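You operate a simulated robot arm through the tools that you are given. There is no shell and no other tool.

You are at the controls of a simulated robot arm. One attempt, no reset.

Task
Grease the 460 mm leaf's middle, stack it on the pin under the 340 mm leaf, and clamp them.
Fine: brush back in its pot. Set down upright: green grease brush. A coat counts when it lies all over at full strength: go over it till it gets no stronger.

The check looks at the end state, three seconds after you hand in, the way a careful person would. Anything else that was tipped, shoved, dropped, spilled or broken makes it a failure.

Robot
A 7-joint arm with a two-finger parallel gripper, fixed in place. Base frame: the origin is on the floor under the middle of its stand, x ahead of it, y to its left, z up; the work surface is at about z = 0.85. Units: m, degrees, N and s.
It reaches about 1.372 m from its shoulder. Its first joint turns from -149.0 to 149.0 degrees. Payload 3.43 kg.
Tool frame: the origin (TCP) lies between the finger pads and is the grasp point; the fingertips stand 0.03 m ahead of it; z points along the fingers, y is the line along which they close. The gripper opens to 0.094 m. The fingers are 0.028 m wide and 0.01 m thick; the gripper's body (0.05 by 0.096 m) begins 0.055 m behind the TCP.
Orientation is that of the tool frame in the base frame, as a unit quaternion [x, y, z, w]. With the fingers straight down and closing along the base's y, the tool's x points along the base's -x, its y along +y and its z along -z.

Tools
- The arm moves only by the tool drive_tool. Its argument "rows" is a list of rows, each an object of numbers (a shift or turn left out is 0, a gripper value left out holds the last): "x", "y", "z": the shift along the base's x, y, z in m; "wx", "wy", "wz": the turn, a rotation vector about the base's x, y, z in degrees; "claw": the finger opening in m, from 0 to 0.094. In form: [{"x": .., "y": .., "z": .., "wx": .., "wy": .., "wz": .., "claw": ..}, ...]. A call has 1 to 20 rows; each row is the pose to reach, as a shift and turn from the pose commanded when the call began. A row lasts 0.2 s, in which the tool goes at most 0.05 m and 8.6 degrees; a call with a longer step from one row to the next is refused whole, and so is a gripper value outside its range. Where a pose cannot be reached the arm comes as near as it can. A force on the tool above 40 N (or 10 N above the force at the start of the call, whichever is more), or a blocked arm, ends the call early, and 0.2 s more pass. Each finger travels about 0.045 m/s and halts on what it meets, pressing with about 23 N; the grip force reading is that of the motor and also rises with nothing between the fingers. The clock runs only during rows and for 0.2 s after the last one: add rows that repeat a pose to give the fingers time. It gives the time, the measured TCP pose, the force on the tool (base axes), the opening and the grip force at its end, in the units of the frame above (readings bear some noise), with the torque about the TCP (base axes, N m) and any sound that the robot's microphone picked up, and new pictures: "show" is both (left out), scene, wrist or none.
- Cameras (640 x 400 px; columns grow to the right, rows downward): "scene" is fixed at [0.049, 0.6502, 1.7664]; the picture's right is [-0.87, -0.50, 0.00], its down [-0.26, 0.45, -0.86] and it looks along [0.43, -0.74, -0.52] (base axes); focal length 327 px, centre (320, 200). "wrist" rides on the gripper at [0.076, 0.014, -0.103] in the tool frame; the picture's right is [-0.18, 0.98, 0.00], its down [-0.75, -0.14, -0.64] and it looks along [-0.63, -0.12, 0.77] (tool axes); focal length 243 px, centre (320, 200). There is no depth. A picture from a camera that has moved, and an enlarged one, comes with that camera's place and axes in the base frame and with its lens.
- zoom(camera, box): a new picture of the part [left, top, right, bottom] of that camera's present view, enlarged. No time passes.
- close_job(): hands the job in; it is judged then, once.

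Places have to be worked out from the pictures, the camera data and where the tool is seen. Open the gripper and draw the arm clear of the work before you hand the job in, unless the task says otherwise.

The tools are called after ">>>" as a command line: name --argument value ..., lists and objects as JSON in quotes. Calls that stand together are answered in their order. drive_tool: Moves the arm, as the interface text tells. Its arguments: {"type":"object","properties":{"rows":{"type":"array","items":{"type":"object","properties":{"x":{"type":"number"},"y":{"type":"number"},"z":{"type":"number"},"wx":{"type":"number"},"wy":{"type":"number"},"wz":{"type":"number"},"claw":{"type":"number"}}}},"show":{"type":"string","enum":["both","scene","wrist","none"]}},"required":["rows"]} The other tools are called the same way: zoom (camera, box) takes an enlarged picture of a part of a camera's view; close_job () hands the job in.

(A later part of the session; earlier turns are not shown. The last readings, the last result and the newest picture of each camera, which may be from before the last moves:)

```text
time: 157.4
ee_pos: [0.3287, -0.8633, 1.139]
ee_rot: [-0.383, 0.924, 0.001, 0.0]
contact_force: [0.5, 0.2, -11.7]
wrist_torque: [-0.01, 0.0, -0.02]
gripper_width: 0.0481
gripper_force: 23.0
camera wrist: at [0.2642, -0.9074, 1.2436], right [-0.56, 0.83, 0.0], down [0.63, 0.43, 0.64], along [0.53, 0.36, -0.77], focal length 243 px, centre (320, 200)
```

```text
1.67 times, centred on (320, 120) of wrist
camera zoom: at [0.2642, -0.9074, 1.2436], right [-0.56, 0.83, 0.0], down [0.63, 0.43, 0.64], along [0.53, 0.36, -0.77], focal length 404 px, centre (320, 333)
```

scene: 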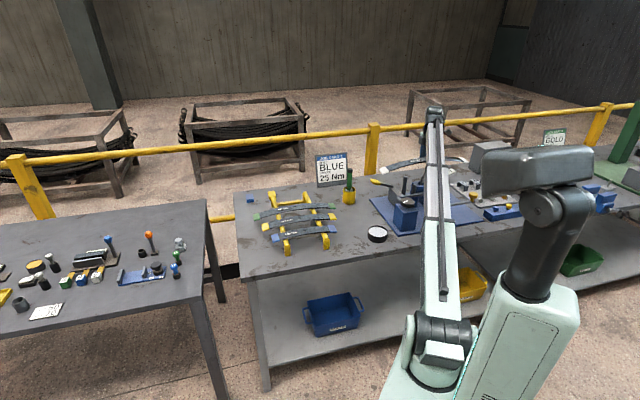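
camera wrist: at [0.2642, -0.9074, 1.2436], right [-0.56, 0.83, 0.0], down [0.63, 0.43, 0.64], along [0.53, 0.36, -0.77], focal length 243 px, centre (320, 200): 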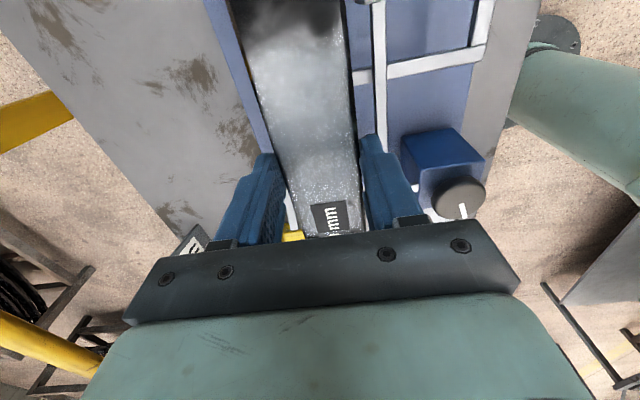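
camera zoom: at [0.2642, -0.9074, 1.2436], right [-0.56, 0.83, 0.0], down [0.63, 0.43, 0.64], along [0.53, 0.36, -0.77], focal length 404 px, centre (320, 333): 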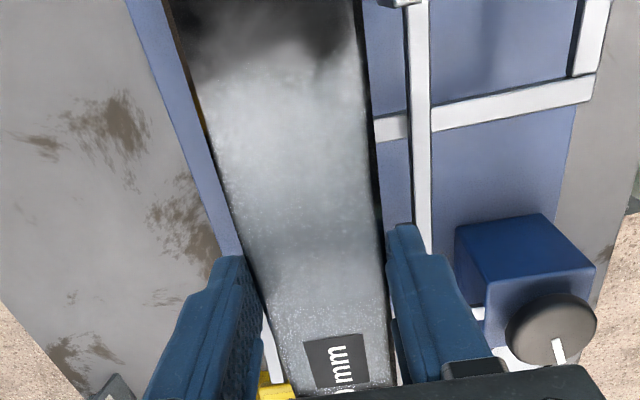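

The leaf hangs over the fixture. I'll lower it to about 15 mm above the pin tip, so I can compare the leaf's label edge and the pin in the fixed scene camera.

>>> drive_tool --rows '[{"z": -0.02}, {"z": -0.04}, {"z": -0.06}, {"z": -0.067}, {"z": -0.067}]' --show "scene"

>>> zoom --camera "scene" --box '[385, 145, 445, 195]'

>>> zoom --camera "scene" --box '[405, 155, 435, 185]'

>>> zoom --camera "wrist" --box '[160, 0, 480, 240]'

```text
time: 158.6
ee_pos: [0.3294, -0.8626, 1.0718]
ee_rot: [-0.381, 0.924, 0.0, -0.001]
contact_force: [0.3, -0.5, -12.7]
wrist_torque: [-0.03, -0.02, 0.03]
gripper_width: 0.0479
gripper_force: 23.4
```

scene: 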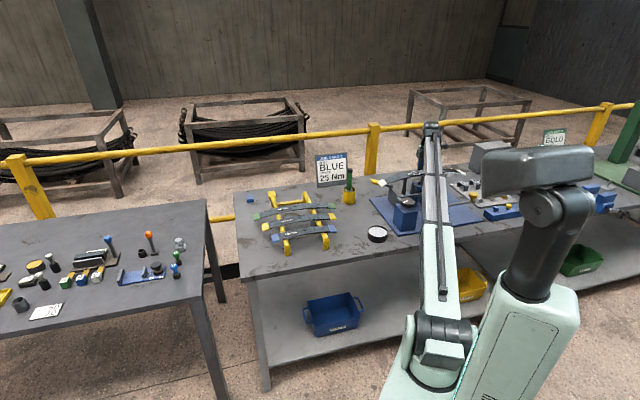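

```text
8.00 times, centred on (415, 170) of scene
camera zoom: at [0.049, 0.6502, 1.7664], right [-0.87, -0.5, 0.0], down [-0.26, 0.45, -0.86], along [0.43, -0.74, -0.52], focal length 2618 px, centre (-440, 440)
```

zoom: 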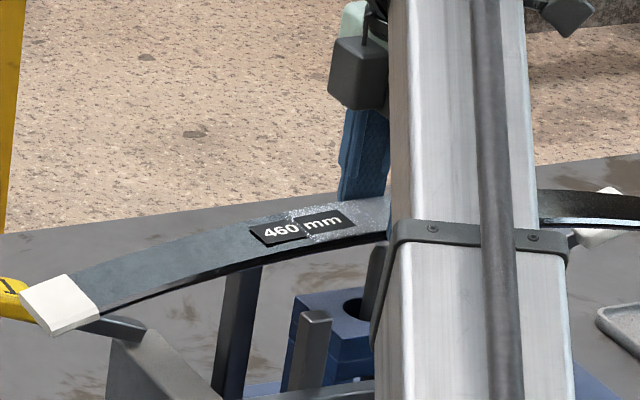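

```text
13.33 times, centred on (420, 170) of scene
camera zoom: at [0.049, 0.6502, 1.7664], right [-0.87, -0.5, 0.0], down [-0.26, 0.45, -0.86], along [0.43, -0.74, -0.52], focal length 4364 px, centre (-1013, 600)
```

zoom: 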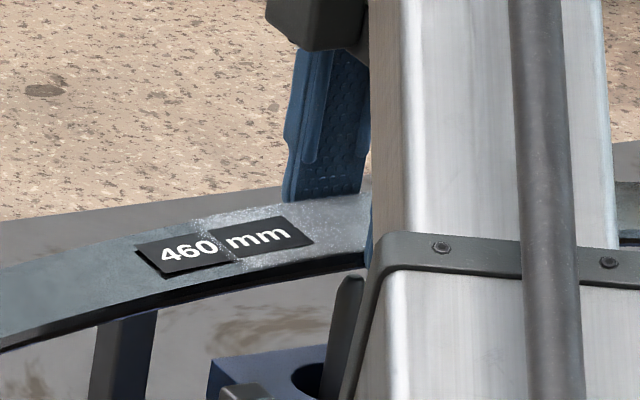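

```text
1.67 times, centred on (320, 120) of wrist
camera zoom: at [0.2649, -0.9067, 1.1758], right [-0.56, 0.83, 0.0], down [0.63, 0.43, 0.64], along [0.53, 0.36, -0.77], focal length 404 px, centre (320, 333)
```

zoom: 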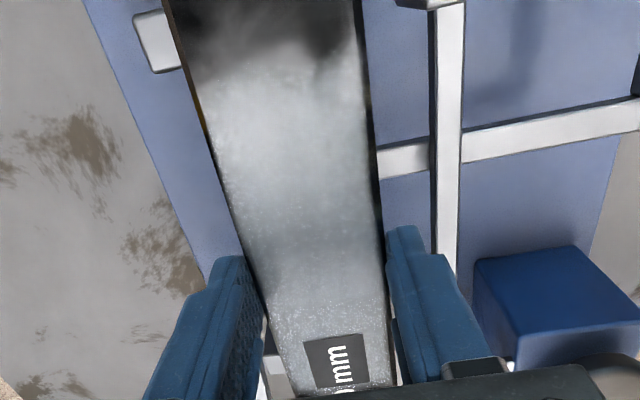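

Relative to the pin in the scene camera, the hole needs about +2 mm along the leaf, and from the wrist views about +1.5 mm across. I'll apply that and lower until the leaf is at the pin-tip height, watching for contact.

>>> drive_tool --rows '[{"x": 0.0025, "y": 0.0004, "z": 0.0}, {"x": 0.0025, "y": 0.0004, "z": -0.01}, {"x": 0.0025, "y": 0.0004, "z": -0.018}, {"x": 0.0025, "y": 0.0004, "z": -0.021}, {"x": 0.0025, "y": 0.0004, "z": -0.024}, {"x": 0.0025, "y": 0.0004, "z": -0.024}]' --show "none"

>>> zoom --camera "scene" --box '[395, 155, 445, 195]'

>>> zoom --camera "wrist" --box '[220, 80, 420, 240]'

```text
time: 160.0
ee_pos: [0.3318, -0.8626, 1.0481]
ee_rot: [-0.381, 0.925, 0.0, -0.001]
contact_force: [-5.4, -4.5, -9.1]
wrist_torque: [-0.13, 0.09, -0.03]
gripper_width: 0.048
gripper_force: 23.0
```

```text
10.00 times, centred on (420, 175) of scene
camera zoom: at [0.049, 0.6502, 1.7664], right [-0.87, -0.5, 0.0], down [-0.26, 0.45, -0.86], along [0.43, -0.74, -0.52], focal length 3273 px, centre (-680, 450)
```

zoom: 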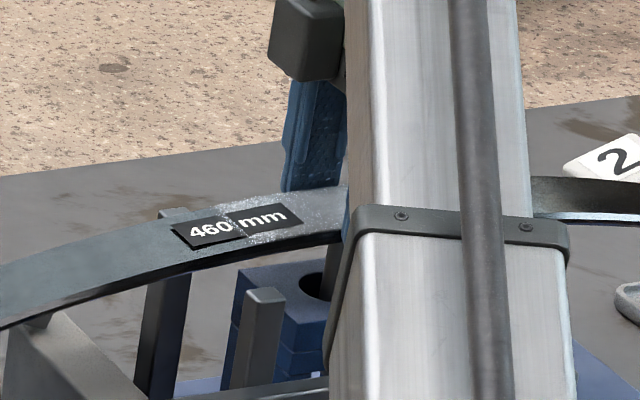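

```text
2.50 times, centred on (320, 160) of wrist
camera zoom: at [0.2668, -0.9061, 1.1532], right [-0.56, 0.83, 0.0], down [0.63, 0.43, 0.64], along [0.53, 0.36, -0.77], focal length 606 px, centre (320, 300)
```

zoom: 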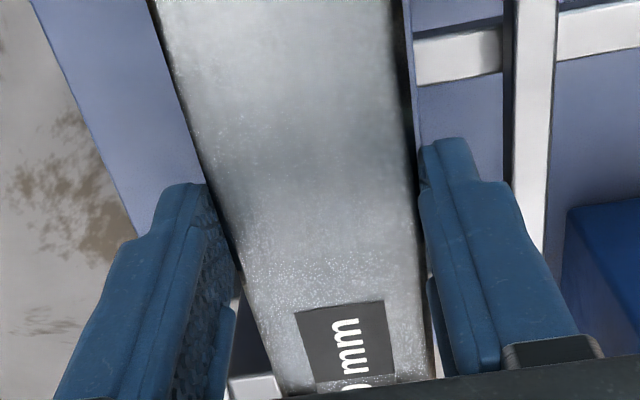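

The readings show the pin tip is in the hole, pushing the leaf in -U with about 7 N and almost nothing across. So the hole should shift back about 2 mm in -U.

>>> drive_tool --rows '[{"x": -0.0007, "y": -0.0007, "z": 0.0}, {"x": -0.0014, "y": -0.0014, "z": 0.0}, {"x": -0.0014, "y": -0.0014, "z": 0.0}]' --show "none"

```text
time: 160.8
ee_pos: [0.3332, -0.8631, 1.0496]
ee_rot: [-0.382, 0.924, 0.001, -0.001]
contact_force: [-0.2, -0.5, -11.9]
wrist_torque: [-0.01, 0.01, -0.02]
gripper_width: 0.0478
gripper_force: 22.8
```

The lateral force vanished. I'll keep lowering in small steps and watch the forces.

>>> drive_tool --rows '[{"z": -0.002}, {"z": -0.005}, {"z": -0.005}]' --show "none"

```text
time: 161.6
ee_pos: [0.3313, -0.8642, 1.0457]
ee_rot: [-0.382, 0.924, -0.001, 0.0]
contact_force: [-1.7, 1.4, -11.1]
wrist_torque: [0.07, -0.03, 0.09]
gripper_width: 0.048
gripper_force: 23.2
```

A slight -P push shows, so I'll shift 0.7 mm in -P and lower further.

>>> drive_tool --rows '[{"x": -0.0005, "y": 0.0005, "z": 0.0}, {"x": -0.0005, "y": 0.0005, "z": -0.004}, {"x": -0.0005, "y": 0.0005, "z": -0.008}, {"x": -0.0005, "y": 0.0005, "z": -0.008}]' --show "none"

```text
time: 162.6
ee_pos: [0.3315, -0.864, 1.0371]
ee_rot: [-0.382, 0.924, 0.0, 0.0]
contact_force: [0.4, -0.7, -11.6]
wrist_torque: [-0.01, 0.0, -0.02]
gripper_width: 0.0481
gripper_force: 22.9
```

It is sliding down freely on the pin. I'll continue lowering toward the block (expected contact near TCP ≈ 1.011).

>>> drive_tool --rows '[{"z": -0.006}, {"z": -0.012}, {"z": -0.016}, {"z": -0.018}, {"z": -0.018}]' --show "scene"

>>> zoom --camera "scene" --box '[385, 150, 465, 205]'

```text
time: 163.8
ee_pos: [0.3301, -0.862, 1.017]
ee_rot: [-0.382, 0.924, 0.0, 0.0]
contact_force: [0.5, 0.8, -11.6]
wrist_torque: [0.04, 0.01, 0.03]
gripper_width: 0.0478
gripper_force: 23.3
```

scene: 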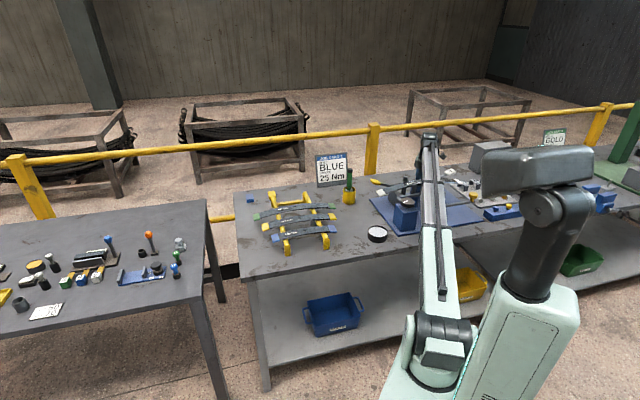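

```text
7.27 times, centred on (425, 178) of scene
camera zoom: at [0.049, 0.6502, 1.7664], right [-0.87, -0.5, 0.0], down [-0.26, 0.45, -0.86], along [0.43, -0.74, -0.52], focal length 2380 px, centre (-444, 364)
```

zoom: 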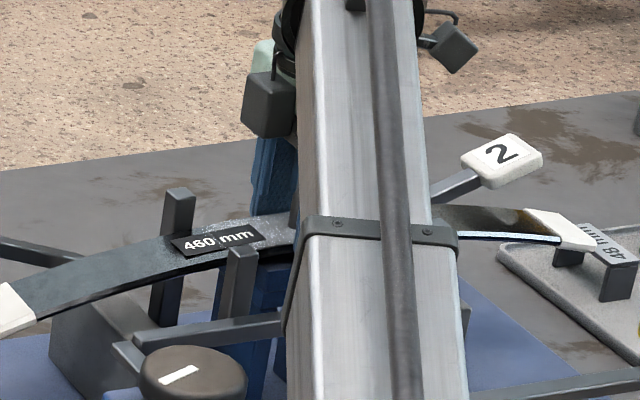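

The leaf passes between the guide posts with the pin in its hole. I'll keep lowering in small steps until contact.

>>> drive_tool --rows '[{"z": -0.002}, {"z": -0.004}, {"z": -0.004}]' --show "none"

>>> drive_tool --rows '[{"z": -0.001}, {"z": -0.002}, {"z": -0.002}]' --show "none"

```text
time: 164.6
ee_pos: [0.3302, -0.8652, 1.0154]
ee_rot: [-0.382, 0.924, 0.0, 0.0]
contact_force: [-0.4, -0.5, -7.0]
wrist_torque: [0.1, -0.02, -0.04]
gripper_width: 0.0483
gripper_force: 23.0
```

```text
time: 165.4
ee_pos: [0.3313, -0.8637, 1.0147]
ee_rot: [-0.382, 0.924, -0.001, 0.0]
contact_force: [4.4, -6.5, 22.3]
wrist_torque: [0.8, 0.2, -0.12]
gripper_width: 0.0477
gripper_force: 23.1
```

Contact with the block: support jumped to about 34 N. I'll ease up 1.5 mm and open the fingers moderately to leave the leaf on the pin.

>>> drive_tool --rows '[{"z": 0.001}, {"z": 0.0015}]' --show "none"

>>> drive_tool --rows '[{"claw": 0.052}, {"claw": 0.056}, {"claw": 0.062}, {"claw": 0.068}, {"claw": 0.072}, {"claw": 0.072}]' --show "both"

>>> zoom --camera "wrist" --box '[200, 80, 440, 240]'

>>> zoom --camera "scene" --box '[385, 150, 465, 205]'

```text
time: 166.0
ee_pos: [0.3301, -0.8646, 1.0143]
ee_rot: [-0.382, 0.924, 0.0, -0.001]
contact_force: [-1.3, -13.0, 14.0]
wrist_torque: [0.42, 0.27, 0.38]
gripper_width: 0.0477
gripper_force: 23.4
```

```text
time: 167.4
ee_pos: [0.3307, -0.864, 1.0136]
ee_rot: [-0.382, 0.924, -0.001, 0.0]
contact_force: [0.4, -0.4, 0.7]
wrist_torque: [0.0, 0.0, 0.02]
gripper_width: 0.072
gripper_force: 0.0
camera wrist: at [0.2666, -0.9066, 1.1185], right [-0.56, 0.83, 0.0], down [0.63, 0.43, 0.64], along [0.53, 0.36, -0.77], focal length 243 px, centre (320, 200)
```

scene: 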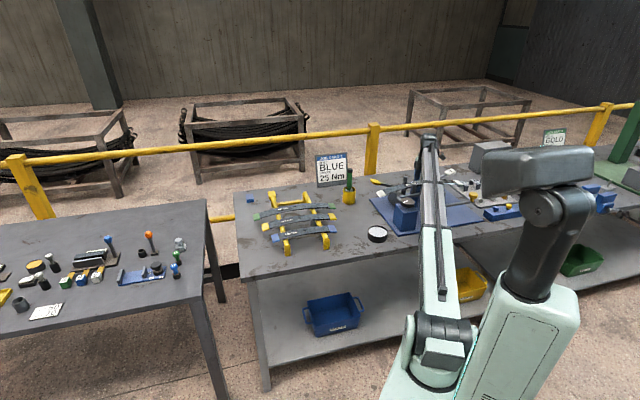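
wrist: 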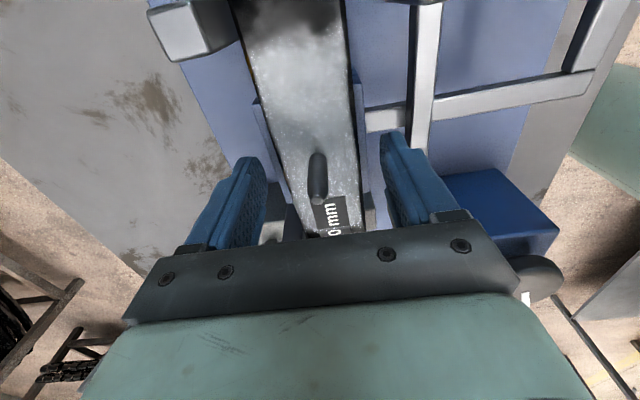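

```text
2.50 times, centred on (320, 160) of wrist
camera zoom: at [0.2666, -0.9066, 1.1185], right [-0.56, 0.83, 0.0], down [0.63, 0.43, 0.64], along [0.53, 0.36, -0.77], focal length 606 px, centre (320, 300)
```

zoom: 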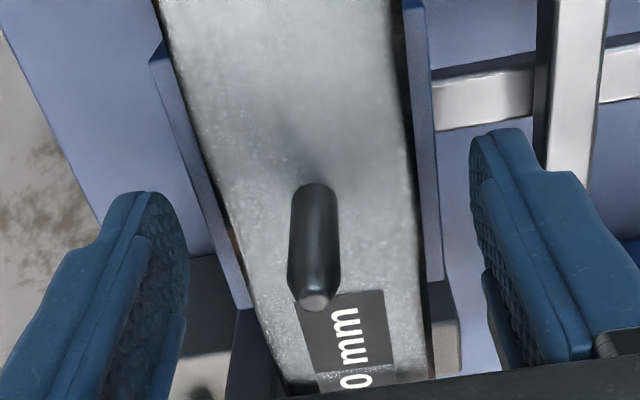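

```text
7.27 times, centred on (425, 178) of scene
camera zoom: at [0.049, 0.6502, 1.7664], right [-0.87, -0.5, 0.0], down [-0.26, 0.45, -0.86], along [0.43, -0.74, -0.52], focal length 2380 px, centre (-444, 364)
```

zoom: 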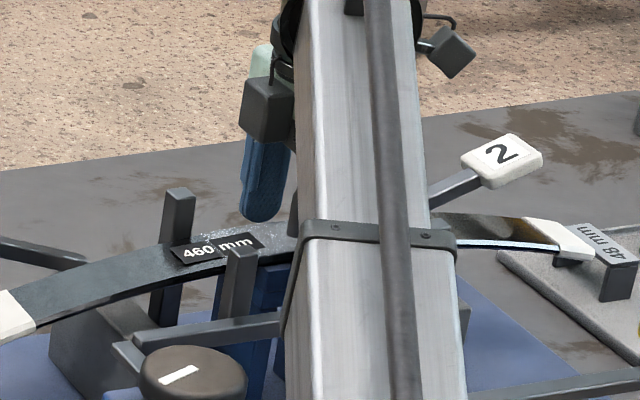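

The 460 leaf is seated on the block with the pin standing up through its hole. I'll rise clear and travel to above the 340 leaf, expected at about (0.745, -0.3785).

>>> drive_tool --rows '[{"z": 0.03}, {"z": 0.07}, {"z": 0.11}, {"z": 0.125}, {"x": 0.03, "y": 0.035, "z": 0.125, "claw": 0.09}, {"x": 0.06, "y": 0.07, "z": 0.125}, {"x": 0.09, "y": 0.105, "z": 0.125}, {"x": 0.12, "y": 0.14, "z": 0.12}, {"x": 0.15, "y": 0.175, "z": 0.115}, {"x": 0.18, "y": 0.21, "z": 0.11}, {"x": 0.21, "y": 0.245, "z": 0.105}, {"x": 0.24, "y": 0.28, "z": 0.1}, {"x": 0.27, "y": 0.315, "z": 0.095}, {"x": 0.3, "y": 0.35, "z": 0.09}, {"x": 0.33, "y": 0.385, "z": 0.085}, {"x": 0.36, "y": 0.42, "z": 0.08}, {"x": 0.39, "y": 0.455, "z": 0.075}, {"x": 0.414, "y": 0.4855, "z": 0.075}, {"x": 0.414, "y": 0.4855, "z": 0.075}]' --show "both"

>>> zoom --camera "wrist" --box '[220, 30, 420, 210]'

>>> zoom --camera "scene" --box '[370, 150, 480, 225]'

```text
time: 171.4
ee_pos: [0.7457, -0.3746, 1.0886]
ee_rot: [-0.382, 0.924, -0.001, -0.001]
contact_force: [-0.5, -0.9, 0.2]
wrist_torque: [-0.01, -0.05, 0.01]
gripper_width: 0.09
gripper_force: 0.1
camera wrist: at [0.6799, -0.418, 1.1928], right [-0.56, 0.83, 0.0], down [0.63, 0.43, 0.64], along [0.53, 0.36, -0.77], focal length 243 px, centre (320, 200)
```

scene: 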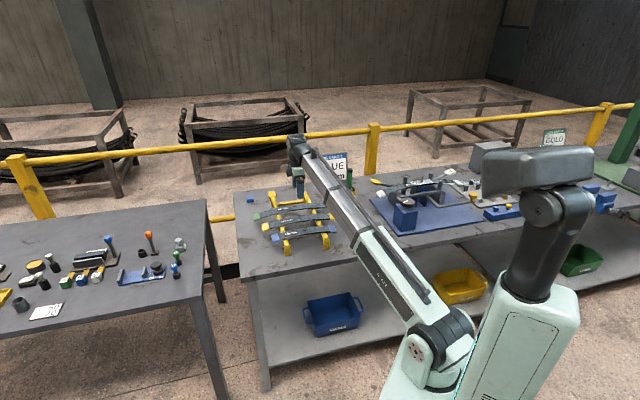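
wrist: 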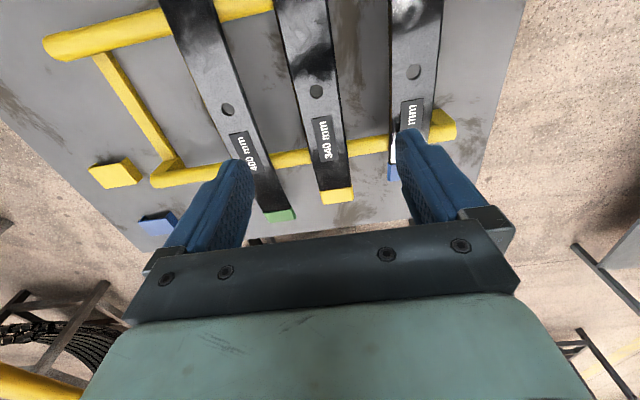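

```text
2.22 times, centred on (320, 120) of wrist
camera zoom: at [0.6799, -0.418, 1.1928], right [-0.56, 0.83, 0.0], down [0.63, 0.43, 0.64], along [0.53, 0.36, -0.77], focal length 539 px, centre (320, 378)
```

zoom: 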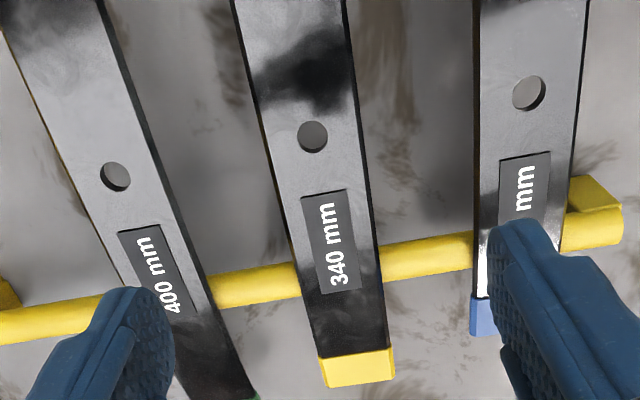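

```text
5.33 times, centred on (425, 188) of scene
camera zoom: at [0.049, 0.6502, 1.7664], right [-0.87, -0.5, 0.0], down [-0.26, 0.45, -0.86], along [0.43, -0.74, -0.52], focal length 1746 px, centre (-240, 267)
```

zoom: 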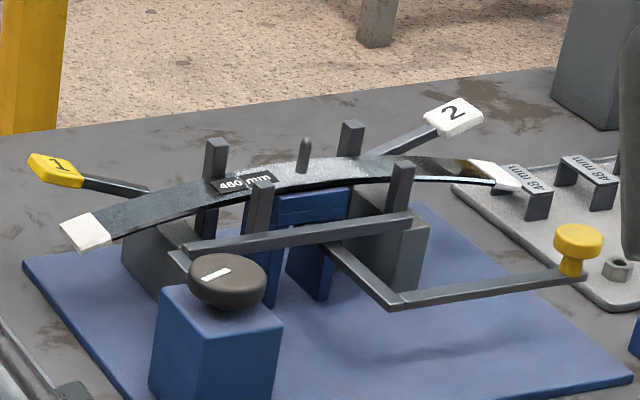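

The 340 leaf's hole is in view, about 4 mm to the far side of my TCP. The scene also confirms the 460 leaf seated between the posts. I'll correct and descend partway over the 340 leaf.

>>> drive_tool --rows '[{"x": 0.0019, "y": -0.0037, "z": -0.03}, {"x": 0.0019, "y": -0.0037, "z": -0.06}, {"x": 0.0019, "y": -0.0037, "z": -0.09}, {"x": 0.0019, "y": -0.0037, "z": -0.115}, {"x": 0.0019, "y": -0.0037, "z": -0.128}, {"x": 0.0019, "y": -0.0037, "z": -0.128}]' --show "wrist"

>>> zoom --camera "wrist" --box '[220, 80, 420, 240]'

>>> zoom --camera "scene" --box '[265, 165, 325, 225]'

```text
time: 172.8
ee_pos: [0.7469, -0.3786, 0.962]
ee_rot: [-0.382, 0.924, 0.001, 0.0]
contact_force: [-0.3, 0.6, 0.6]
wrist_torque: [-0.01, -0.02, 0.02]
gripper_width: 0.0901
gripper_force: 0.2
camera wrist: at [0.6825, -0.422, 1.065], right [-0.56, 0.83, 0.0], down [0.63, 0.43, 0.64], along [0.53, 0.36, -0.77], focal length 243 px, centre (320, 200)
```

wrist: 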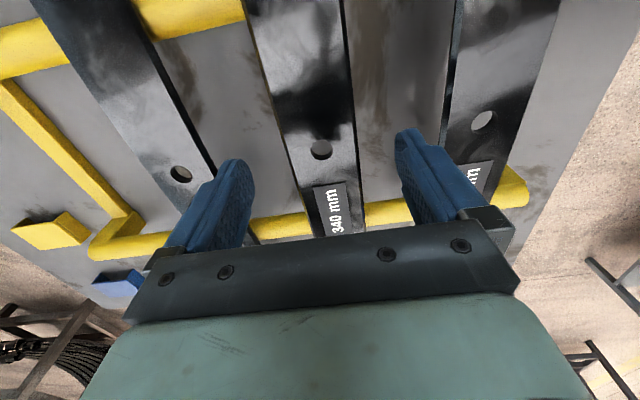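

```text
2.50 times, centred on (320, 160) of wrist
camera zoom: at [0.6825, -0.422, 1.065], right [-0.56, 0.83, 0.0], down [0.63, 0.43, 0.64], along [0.53, 0.36, -0.77], focal length 606 px, centre (320, 300)
```

zoom: 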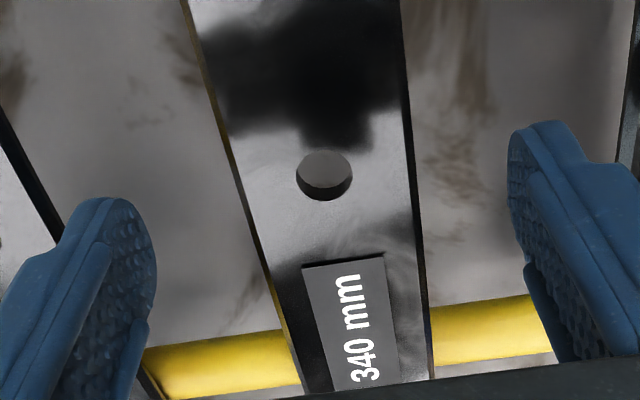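

```text
6.67 times, centred on (295, 195) of scene
camera zoom: at [0.049, 0.6502, 1.7664], right [-0.87, -0.5, 0.0], down [-0.26, 0.45, -0.86], along [0.43, -0.74, -0.52], focal length 2182 px, centre (487, 233)
```

zoom: 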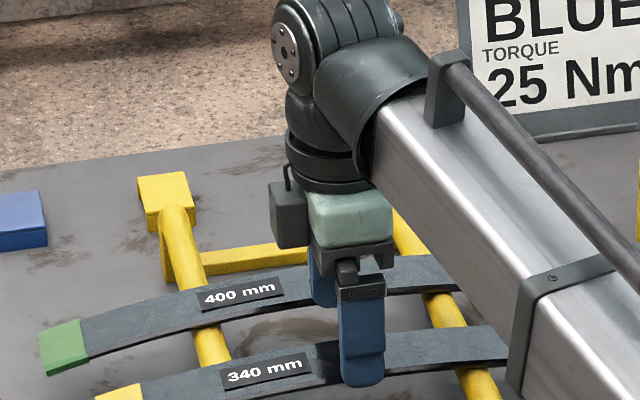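

Compared with the 460 at the same height, the 340 leaf needs a 2.7 mm shift to the near side and none along its length. I'll correct, lower to the fingertip-grip height and close.

>>> drive_tool --rows '[{"x": -0.0019, "y": 0.0019, "z": -0.01}, {"x": -0.0019, "y": 0.0019, "z": -0.02}, {"x": -0.0019, "y": 0.0019, "z": -0.02, "claw": 0.075}, {"x": -0.0019, "y": 0.0019, "z": -0.02, "claw": 0.06}, {"x": -0.0019, "y": 0.0019, "z": -0.02, "claw": 0.05}, {"x": -0.0019, "y": 0.0019, "z": -0.02, "claw": 0.042}, {"x": -0.0019, "y": 0.0019, "z": -0.02, "claw": 0.036}, {"x": -0.0019, "y": 0.0019, "z": -0.02, "claw": 0.036}, {"x": -0.0019, "y": 0.0019, "z": -0.02, "claw": 0.036}]' --show "wrist"

>>> zoom --camera "wrist" --box '[220, 80, 420, 240]'

```text
time: 174.8
ee_pos: [0.7453, -0.3776, 0.9404]
ee_rot: [-0.382, 0.924, 0.0, 0.001]
contact_force: [2.6, -2.9, 0.6]
wrist_torque: [-0.26, -0.14, 0.03]
gripper_width: 0.0478
gripper_force: 23.0
camera wrist: at [0.6809, -0.4209, 1.0447], right [-0.56, 0.83, 0.0], down [0.63, 0.43, 0.64], along [0.53, 0.36, -0.77], focal length 243 px, centre (320, 200)
```

wrist: 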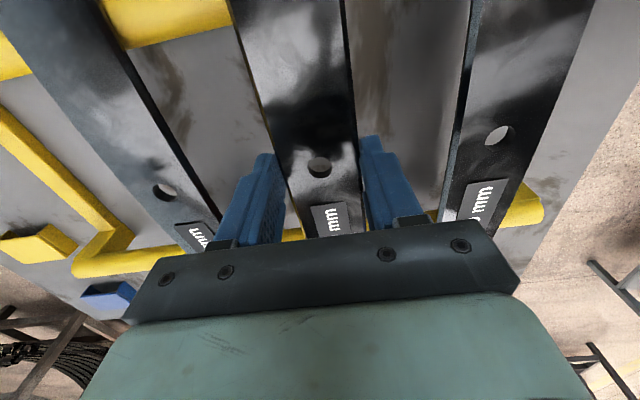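

```text
2.50 times, centred on (320, 160) of wrist
camera zoom: at [0.6809, -0.4209, 1.0447], right [-0.56, 0.83, 0.0], down [0.63, 0.43, 0.64], along [0.53, 0.36, -0.77], focal length 606 px, centre (320, 300)
```

zoom: 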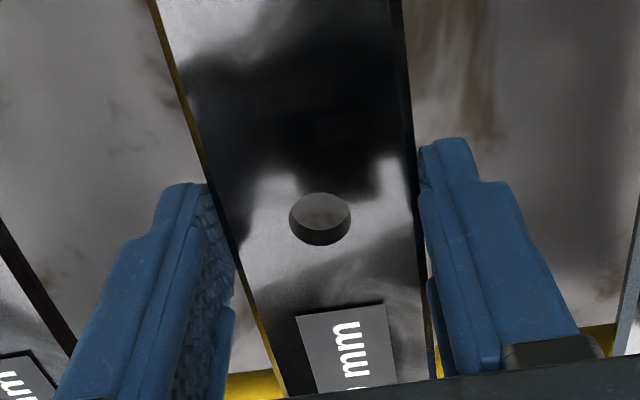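

The 340 leaf is gripped at 47.8 mm with its hole almost exactly at the TCP. I'll lift it and raise to carrying height.

>>> drive_tool --rows '[{"z": 0.01}, {"z": 0.03}, {"z": 0.06}, {"z": 0.09}, {"z": 0.12}, {"z": 0.15}, {"z": 0.175}, {"z": 0.19}, {"z": 0.19}]' --show "both"

>>> zoom --camera "wrist" --box '[220, 80, 420, 240]'

```text
time: 176.8
ee_pos: [0.7432, -0.3784, 1.1313]
ee_rot: [-0.382, 0.924, 0.0, -0.001]
contact_force: [-0.4, -0.5, -9.5]
wrist_torque: [0.02, 0.02, -0.02]
gripper_width: 0.0479
gripper_force: 23.1
camera wrist: at [0.6784, -0.4223, 1.2357], right [-0.56, 0.83, 0.0], down [0.63, 0.43, 0.64], along [0.53, 0.36, -0.77], focal length 243 px, centre (320, 200)
```

scene: 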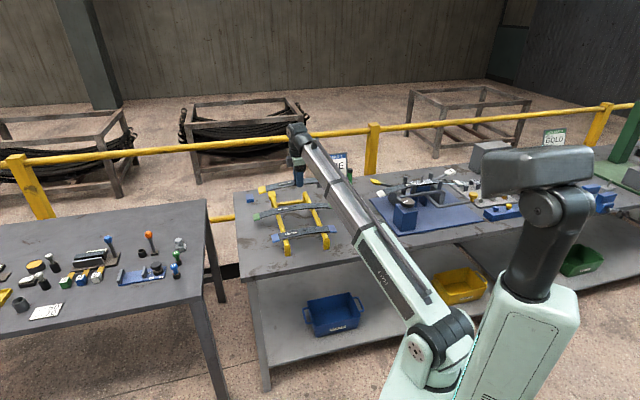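
wrist: 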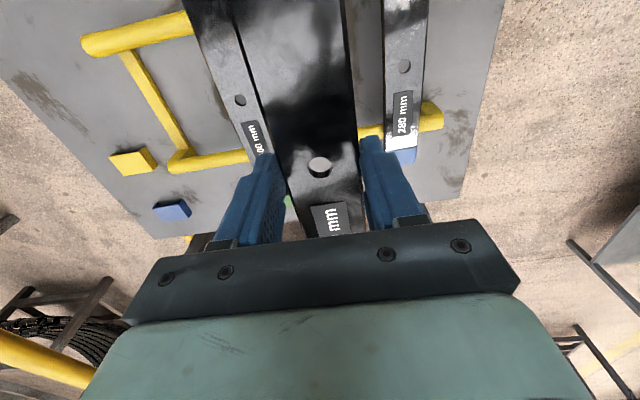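

```text
2.50 times, centred on (320, 160) of wrist
camera zoom: at [0.6784, -0.4223, 1.2357], right [-0.56, 0.83, 0.0], down [0.63, 0.43, 0.64], along [0.53, 0.36, -0.77], focal length 606 px, centre (320, 300)
```

zoom: 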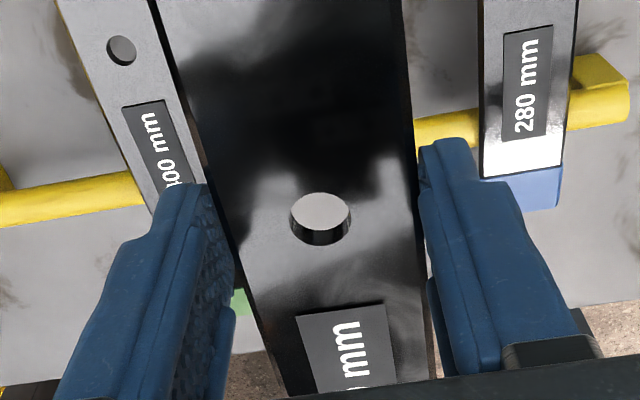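

The 340 leaf is lifted and level, and I can see through its hole, which will help with aligning on the pin. I'll carry it to above the pin at (0.3297, -0.8649).

>>> drive_tool --rows '[{"x": -0.01, "y": -0.012}, {"x": -0.033, "y": -0.039}, {"x": -0.06, "y": -0.071}, {"x": -0.087, "y": -0.102}, {"x": -0.114, "y": -0.134}, {"x": -0.141, "y": -0.166}, {"x": -0.168, "y": -0.198}, {"x": -0.195, "y": -0.229}, {"x": -0.222, "y": -0.261}, {"x": -0.249, "y": -0.293}, {"x": -0.276, "y": -0.325}, {"x": -0.303, "y": -0.356}, {"x": -0.33, "y": -0.388}, {"x": -0.357, "y": -0.42}, {"x": -0.384, "y": -0.452}, {"x": -0.403, "y": -0.474}, {"x": -0.4135, "y": -0.4865}, {"x": -0.4135, "y": -0.4865}, {"x": -0.4135, "y": -0.4865}]' --show "both"

>>> zoom --camera "wrist" --box '[220, 80, 420, 240]'

```text
time: 180.8
ee_pos: [0.3311, -0.8678, 1.1303]
ee_rot: [-0.382, 0.924, 0.001, 0.0]
contact_force: [-0.1, 0.3, -8.7]
wrist_torque: [-0.02, 0.05, -0.03]
gripper_width: 0.0479
gripper_force: 23.2
camera wrist: at [0.2666, -0.9097, 1.2338], right [-0.56, 0.83, 0.0], down [0.63, 0.43, 0.64], along [0.53, 0.36, -0.77], focal length 243 px, centre (320, 200)
```

scene: 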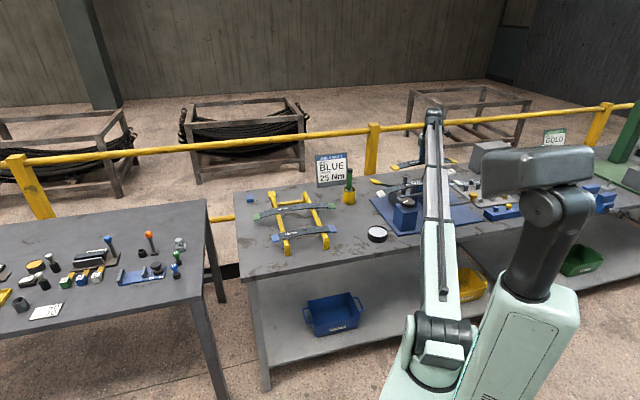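
wrist: 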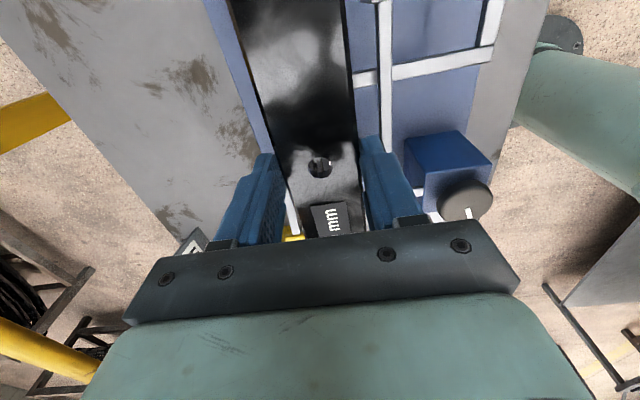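

```text
2.50 times, centred on (320, 160) of wrist
camera zoom: at [0.2666, -0.9097, 1.2338], right [-0.56, 0.83, 0.0], down [0.63, 0.43, 0.64], along [0.53, 0.36, -0.77], focal length 606 px, centre (320, 300)
```

zoom: 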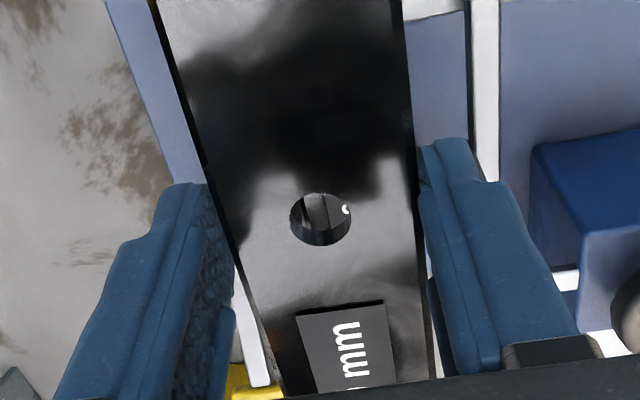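

Holding over the stack. I'll lower to just above the pin tip and look through the hole.

>>> drive_tool --rows '[{"z": -0.025}, {"z": -0.05}, {"z": -0.068}, {"z": -0.072}, {"z": -0.072}, {"z": -0.072}]' --show "none"

>>> zoom --camera "wrist" --box '[270, 120, 370, 200]'

>>> zoom --camera "scene" --box '[395, 150, 445, 190]'

```text
time: 182.2
ee_pos: [0.3318, -0.8674, 1.0583]
ee_rot: [-0.382, 0.924, 0.0, 0.0]
contact_force: [0.1, 0.1, -8.7]
wrist_torque: [0.02, 0.02, 0.0]
gripper_width: 0.0479
gripper_force: 22.6
```

```text
5.00 times, centred on (320, 160) of wrist
camera zoom: at [0.2669, -0.9103, 1.1627], right [-0.56, 0.83, 0.0], down [0.63, 0.43, 0.64], along [0.53, 0.36, -0.77], focal length 1213 px, centre (320, 400)
```

zoom: 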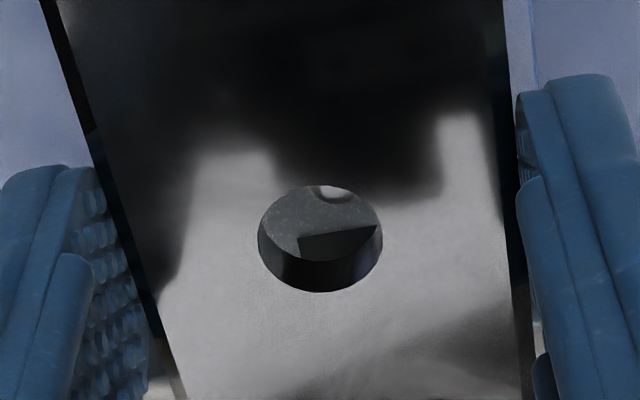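

```text
10.00 times, centred on (420, 170) of scene
camera zoom: at [0.049, 0.6502, 1.7664], right [-0.87, -0.5, 0.0], down [-0.26, 0.45, -0.86], along [0.43, -0.74, -0.52], focal length 3273 px, centre (-680, 500)
```

zoom: 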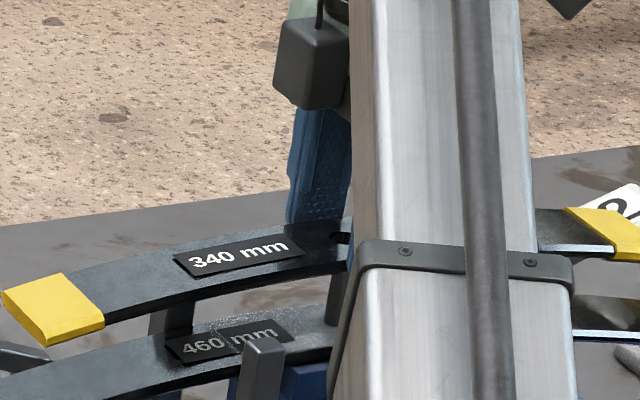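

Through the hole the pin tip shows about 2 mm to the near side. The readings also put my TCP 3 mm too far across compared with the 460 placement, so I'll shift 2.8 mm to the near side and lower slowly.

>>> drive_tool --rows '[{"x": -0.002, "y": 0.002, "z": 0.0}, {"x": -0.002, "y": 0.002, "z": -0.004}, {"x": -0.002, "y": 0.002, "z": -0.008}, {"x": -0.002, "y": 0.002, "z": -0.008}]' --show "none"

>>> zoom --camera "wrist" --box '[270, 120, 370, 200]'

```text
time: 183.2
ee_pos: [0.3282, -0.8642, 1.05]
ee_rot: [-0.382, 0.924, -0.001, 0.0]
contact_force: [0.0, 0.2, -9.0]
wrist_torque: [0.0, 0.02, 0.03]
gripper_width: 0.048
gripper_force: 22.7
```

```text
5.00 times, centred on (320, 160) of wrist
camera zoom: at [0.2643, -0.9076, 1.1553], right [-0.56, 0.83, 0.0], down [0.63, 0.43, 0.64], along [0.53, 0.36, -0.77], focal length 1213 px, centre (320, 400)
```

zoom: 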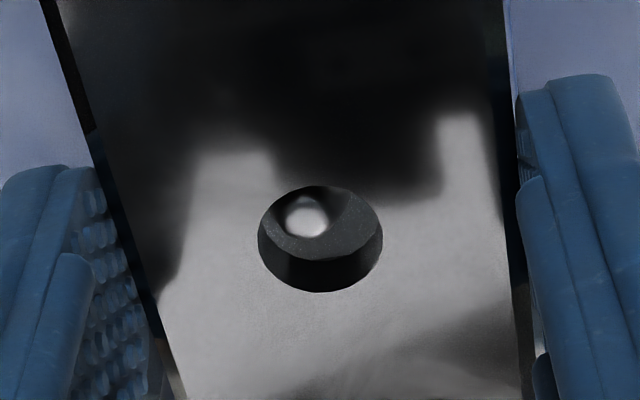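

The pin tip is now clearly visible inside the hole, about 1.5 mm toward the far side and 1 mm ahead. I'll nudge accordingly and lower a few millimetres.

>>> drive_tool --rows '[{"x": 0.0017, "y": -0.0003, "z": 0.0}, {"x": 0.0017, "y": -0.0003, "z": -0.003}, {"x": 0.0017, "y": -0.0003, "z": -0.006}, {"x": 0.0017, "y": -0.0003, "z": -0.006}]' --show "none"

>>> zoom --camera "wrist" --box '[270, 120, 370, 200]'

```text
time: 184.2
ee_pos: [0.3312, -0.8655, 1.0446]
ee_rot: [-0.381, 0.924, 0.0, 0.0]
contact_force: [0.6, 0.3, -9.0]
wrist_torque: [0.01, -0.03, -0.02]
gripper_width: 0.0479
gripper_force: 22.7
```

```text
5.00 times, centred on (320, 160) of wrist
camera zoom: at [0.2659, -0.9088, 1.1487], right [-0.56, 0.83, 0.0], down [0.63, 0.43, 0.64], along [0.53, 0.36, -0.77], focal length 1213 px, centre (320, 400)
```

zoom: 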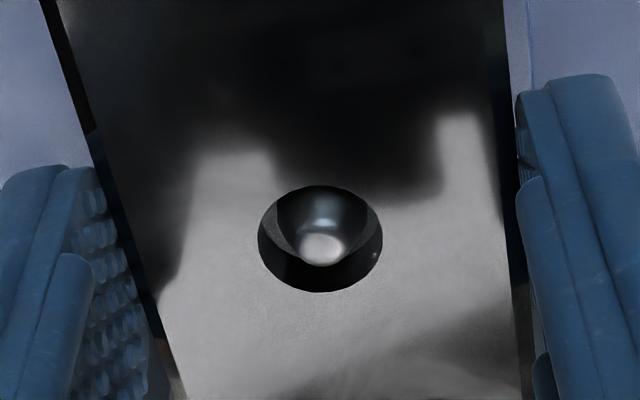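

The pin tip is centred in the hole with no side force. I'll lower further in steps.

>>> drive_tool --rows '[{"z": -0.004}, {"z": -0.008}, {"z": -0.008}]' --show "none"

>>> zoom --camera "wrist" --box '[270, 120, 370, 200]'

```text
time: 185.0
ee_pos: [0.3298, -0.8648, 1.0375]
ee_rot: [-0.382, 0.924, 0.0, 0.0]
contact_force: [1.0, -0.4, -8.1]
wrist_torque: [0.04, 0.02, -0.02]
gripper_width: 0.0477
gripper_force: 22.8
```

```text
5.00 times, centred on (320, 160) of wrist
camera zoom: at [0.2658, -0.9086, 1.1413], right [-0.56, 0.83, 0.0], down [0.63, 0.43, 0.64], along [0.53, 0.36, -0.77], focal length 1213 px, centre (320, 400)
```

zoom: 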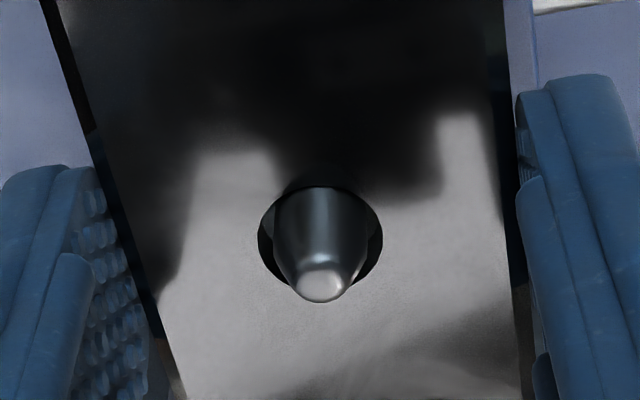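

The pin is well in the hole but close to its rear (-U) wall, so I'll shift the leaf 1.2 mm in -U and continue lowering toward the 460 leaf.

>>> drive_tool --rows '[{"x": -0.0008, "y": -0.0008, "z": 0.0}, {"x": -0.0008, "y": -0.0008, "z": -0.005}, {"x": -0.0008, "y": -0.0008, "z": -0.009}, {"x": -0.0008, "y": -0.0008, "z": -0.009}]' --show "none"

>>> zoom --camera "wrist" --box '[270, 120, 370, 200]'

>>> zoom --camera "scene" --box '[385, 150, 465, 205]'

```text
time: 186.0
ee_pos: [0.3297, -0.8649, 1.0278]
ee_rot: [-0.382, 0.924, 0.001, 0.001]
contact_force: [0.1, -0.1, -9.0]
wrist_torque: [0.04, -0.01, -0.02]
gripper_width: 0.048
gripper_force: 22.9
```

```text
5.00 times, centred on (320, 160) of wrist
camera zoom: at [0.2655, -0.9092, 1.1326], right [-0.56, 0.83, 0.0], down [0.63, 0.43, 0.64], along [0.53, 0.36, -0.77], focal length 1213 px, centre (320, 400)
```

zoom: 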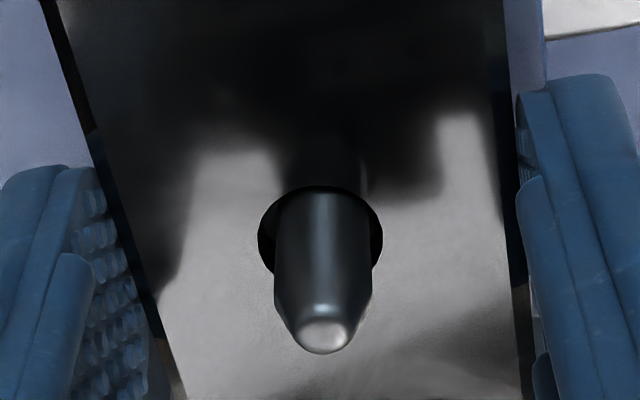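

```text
7.27 times, centred on (425, 178) of scene
camera zoom: at [0.049, 0.6502, 1.7664], right [-0.87, -0.5, 0.0], down [-0.26, 0.45, -0.86], along [0.43, -0.74, -0.52], focal length 2380 px, centre (-444, 364)
```

zoom: 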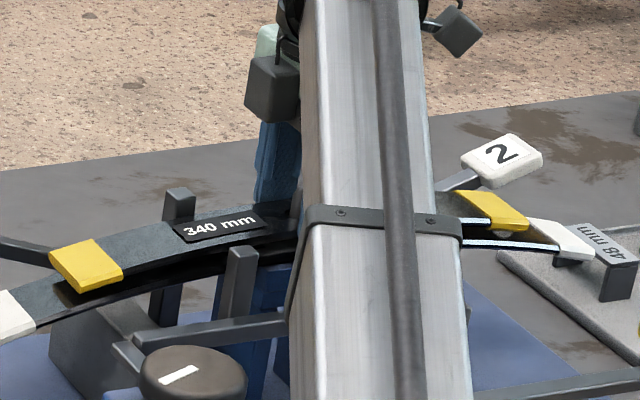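

The pin is centred and forces are clean. I'll lower in 1–2 mm steps until first contact with the stack.

>>> drive_tool --rows '[{"z": -0.001}, {"z": -0.002}, {"z": -0.002}]' --show "none"

>>> drive_tool --rows '[{"z": -0.001}, {"z": -0.0015}, {"z": -0.0015}]' --show "none"

```text
time: 186.8
ee_pos: [0.3291, -0.867, 1.027]
ee_rot: [-0.382, 0.924, 0.0, 0.001]
contact_force: [0.1, 1.1, -8.9]
wrist_torque: [-0.01, 0.05, 0.04]
gripper_width: 0.048
gripper_force: 23.2
```

```text
time: 187.6
ee_pos: [0.3305, -0.8661, 1.0247]
ee_rot: [-0.382, 0.924, -0.001, 0.0]
contact_force: [-1.5, 1.4, -8.4]
wrist_torque: [0.03, 0.03, 0.08]
gripper_width: 0.0478
gripper_force: 23.5
```

>>> drive_tool --rows '[{"z": -0.001}, {"z": -0.0015}, {"z": -0.0015}]' --show "none"

```text
time: 188.4
ee_pos: [0.33, -0.8652, 1.0231]
ee_rot: [-0.382, 0.924, 0.0, 0.0]
contact_force: [-0.9, 1.0, -9.1]
wrist_torque: [0.03, 0.03, -0.01]
gripper_width: 0.0477
gripper_force: 22.8
```

Still hanging free. I'll continue down another 1.5 mm at a time.

>>> drive_tool --rows '[{"z": -0.001}, {"z": -0.0015}, {"z": -0.0015}]' --show "none"

>>> zoom --camera "scene" --box '[385, 160, 435, 200]'

```text
time: 189.2
ee_pos: [0.3303, -0.8648, 1.0222]
ee_rot: [-0.383, 0.924, 0.001, 0.0]
contact_force: [3.1, -0.2, -0.7]
wrist_torque: [0.08, 0.12, -0.05]
gripper_width: 0.0476
gripper_force: 23.7
```

```text
10.00 times, centred on (410, 180) of scene
camera zoom: at [0.049, 0.6502, 1.7664], right [-0.87, -0.5, 0.0], down [-0.26, 0.45, -0.86], along [0.43, -0.74, -0.52], focal length 3273 px, centre (-580, 400)
```

zoom: 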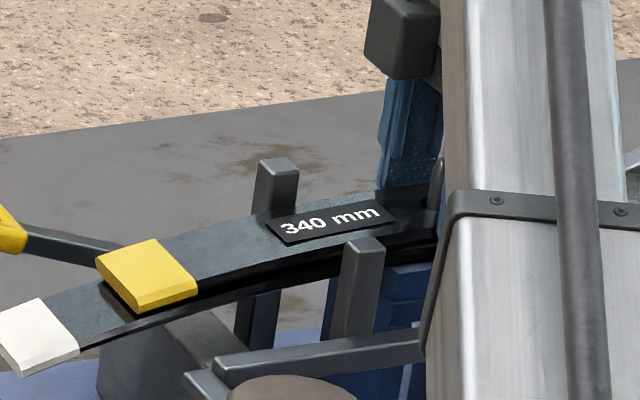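

Support has gone to the stack (the tool reads -0.7 N), so the 340 leaf is resting. I'll open the fingers.

>>> drive_tool --rows '[{"claw": 0.051}, {"claw": 0.056}, {"claw": 0.062}, {"claw": 0.068}, {"claw": 0.072}, {"claw": 0.072}]' --show "wrist"

>>> zoom --camera "wrist" --box '[220, 80, 420, 240]'

>>> zoom --camera "scene" --box '[385, 160, 435, 200]'

```text
time: 190.6
ee_pos: [0.3303, -0.8665, 1.0229]
ee_rot: [-0.381, 0.924, 0.0, 0.0]
contact_force: [-0.5, 0.4, 0.0]
wrist_torque: [0.01, 0.0, 0.03]
gripper_width: 0.0719
gripper_force: 0.2
camera wrist: at [0.2652, -0.9089, 1.1265], right [-0.56, 0.83, 0.0], down [0.63, 0.43, 0.64], along [0.53, 0.36, -0.77], focal length 243 px, centre (320, 200)
```

wrist: 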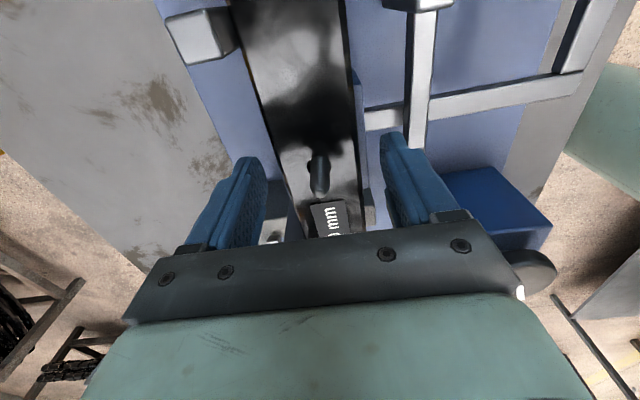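

```text
2.50 times, centred on (320, 160) of wrist
camera zoom: at [0.2652, -0.9089, 1.1265], right [-0.56, 0.83, 0.0], down [0.63, 0.43, 0.64], along [0.53, 0.36, -0.77], focal length 606 px, centre (320, 300)
```

zoom: 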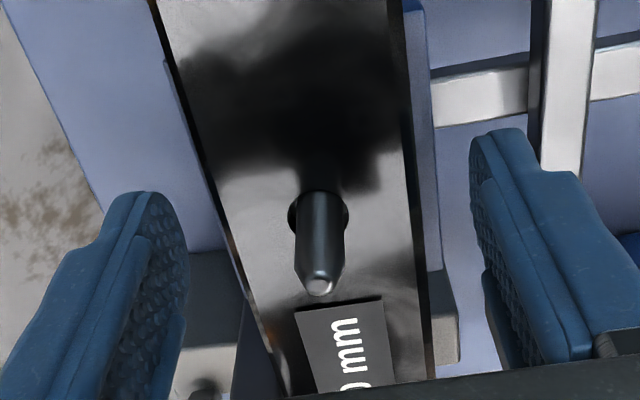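

```text
10.00 times, centred on (410, 180) of scene
camera zoom: at [0.049, 0.6502, 1.7664], right [-0.87, -0.5, 0.0], down [-0.26, 0.45, -0.86], along [0.43, -0.74, -0.52], focal length 3273 px, centre (-580, 400)
```

zoom: 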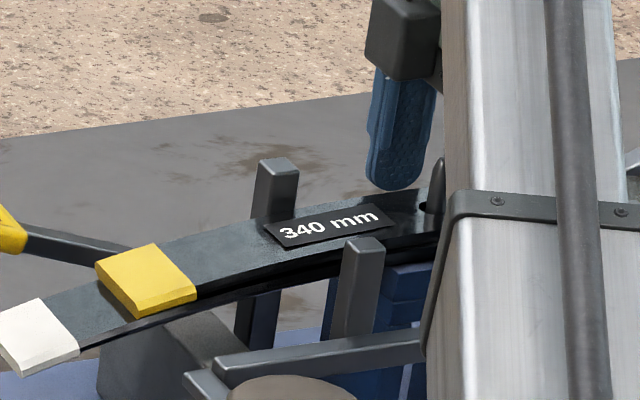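

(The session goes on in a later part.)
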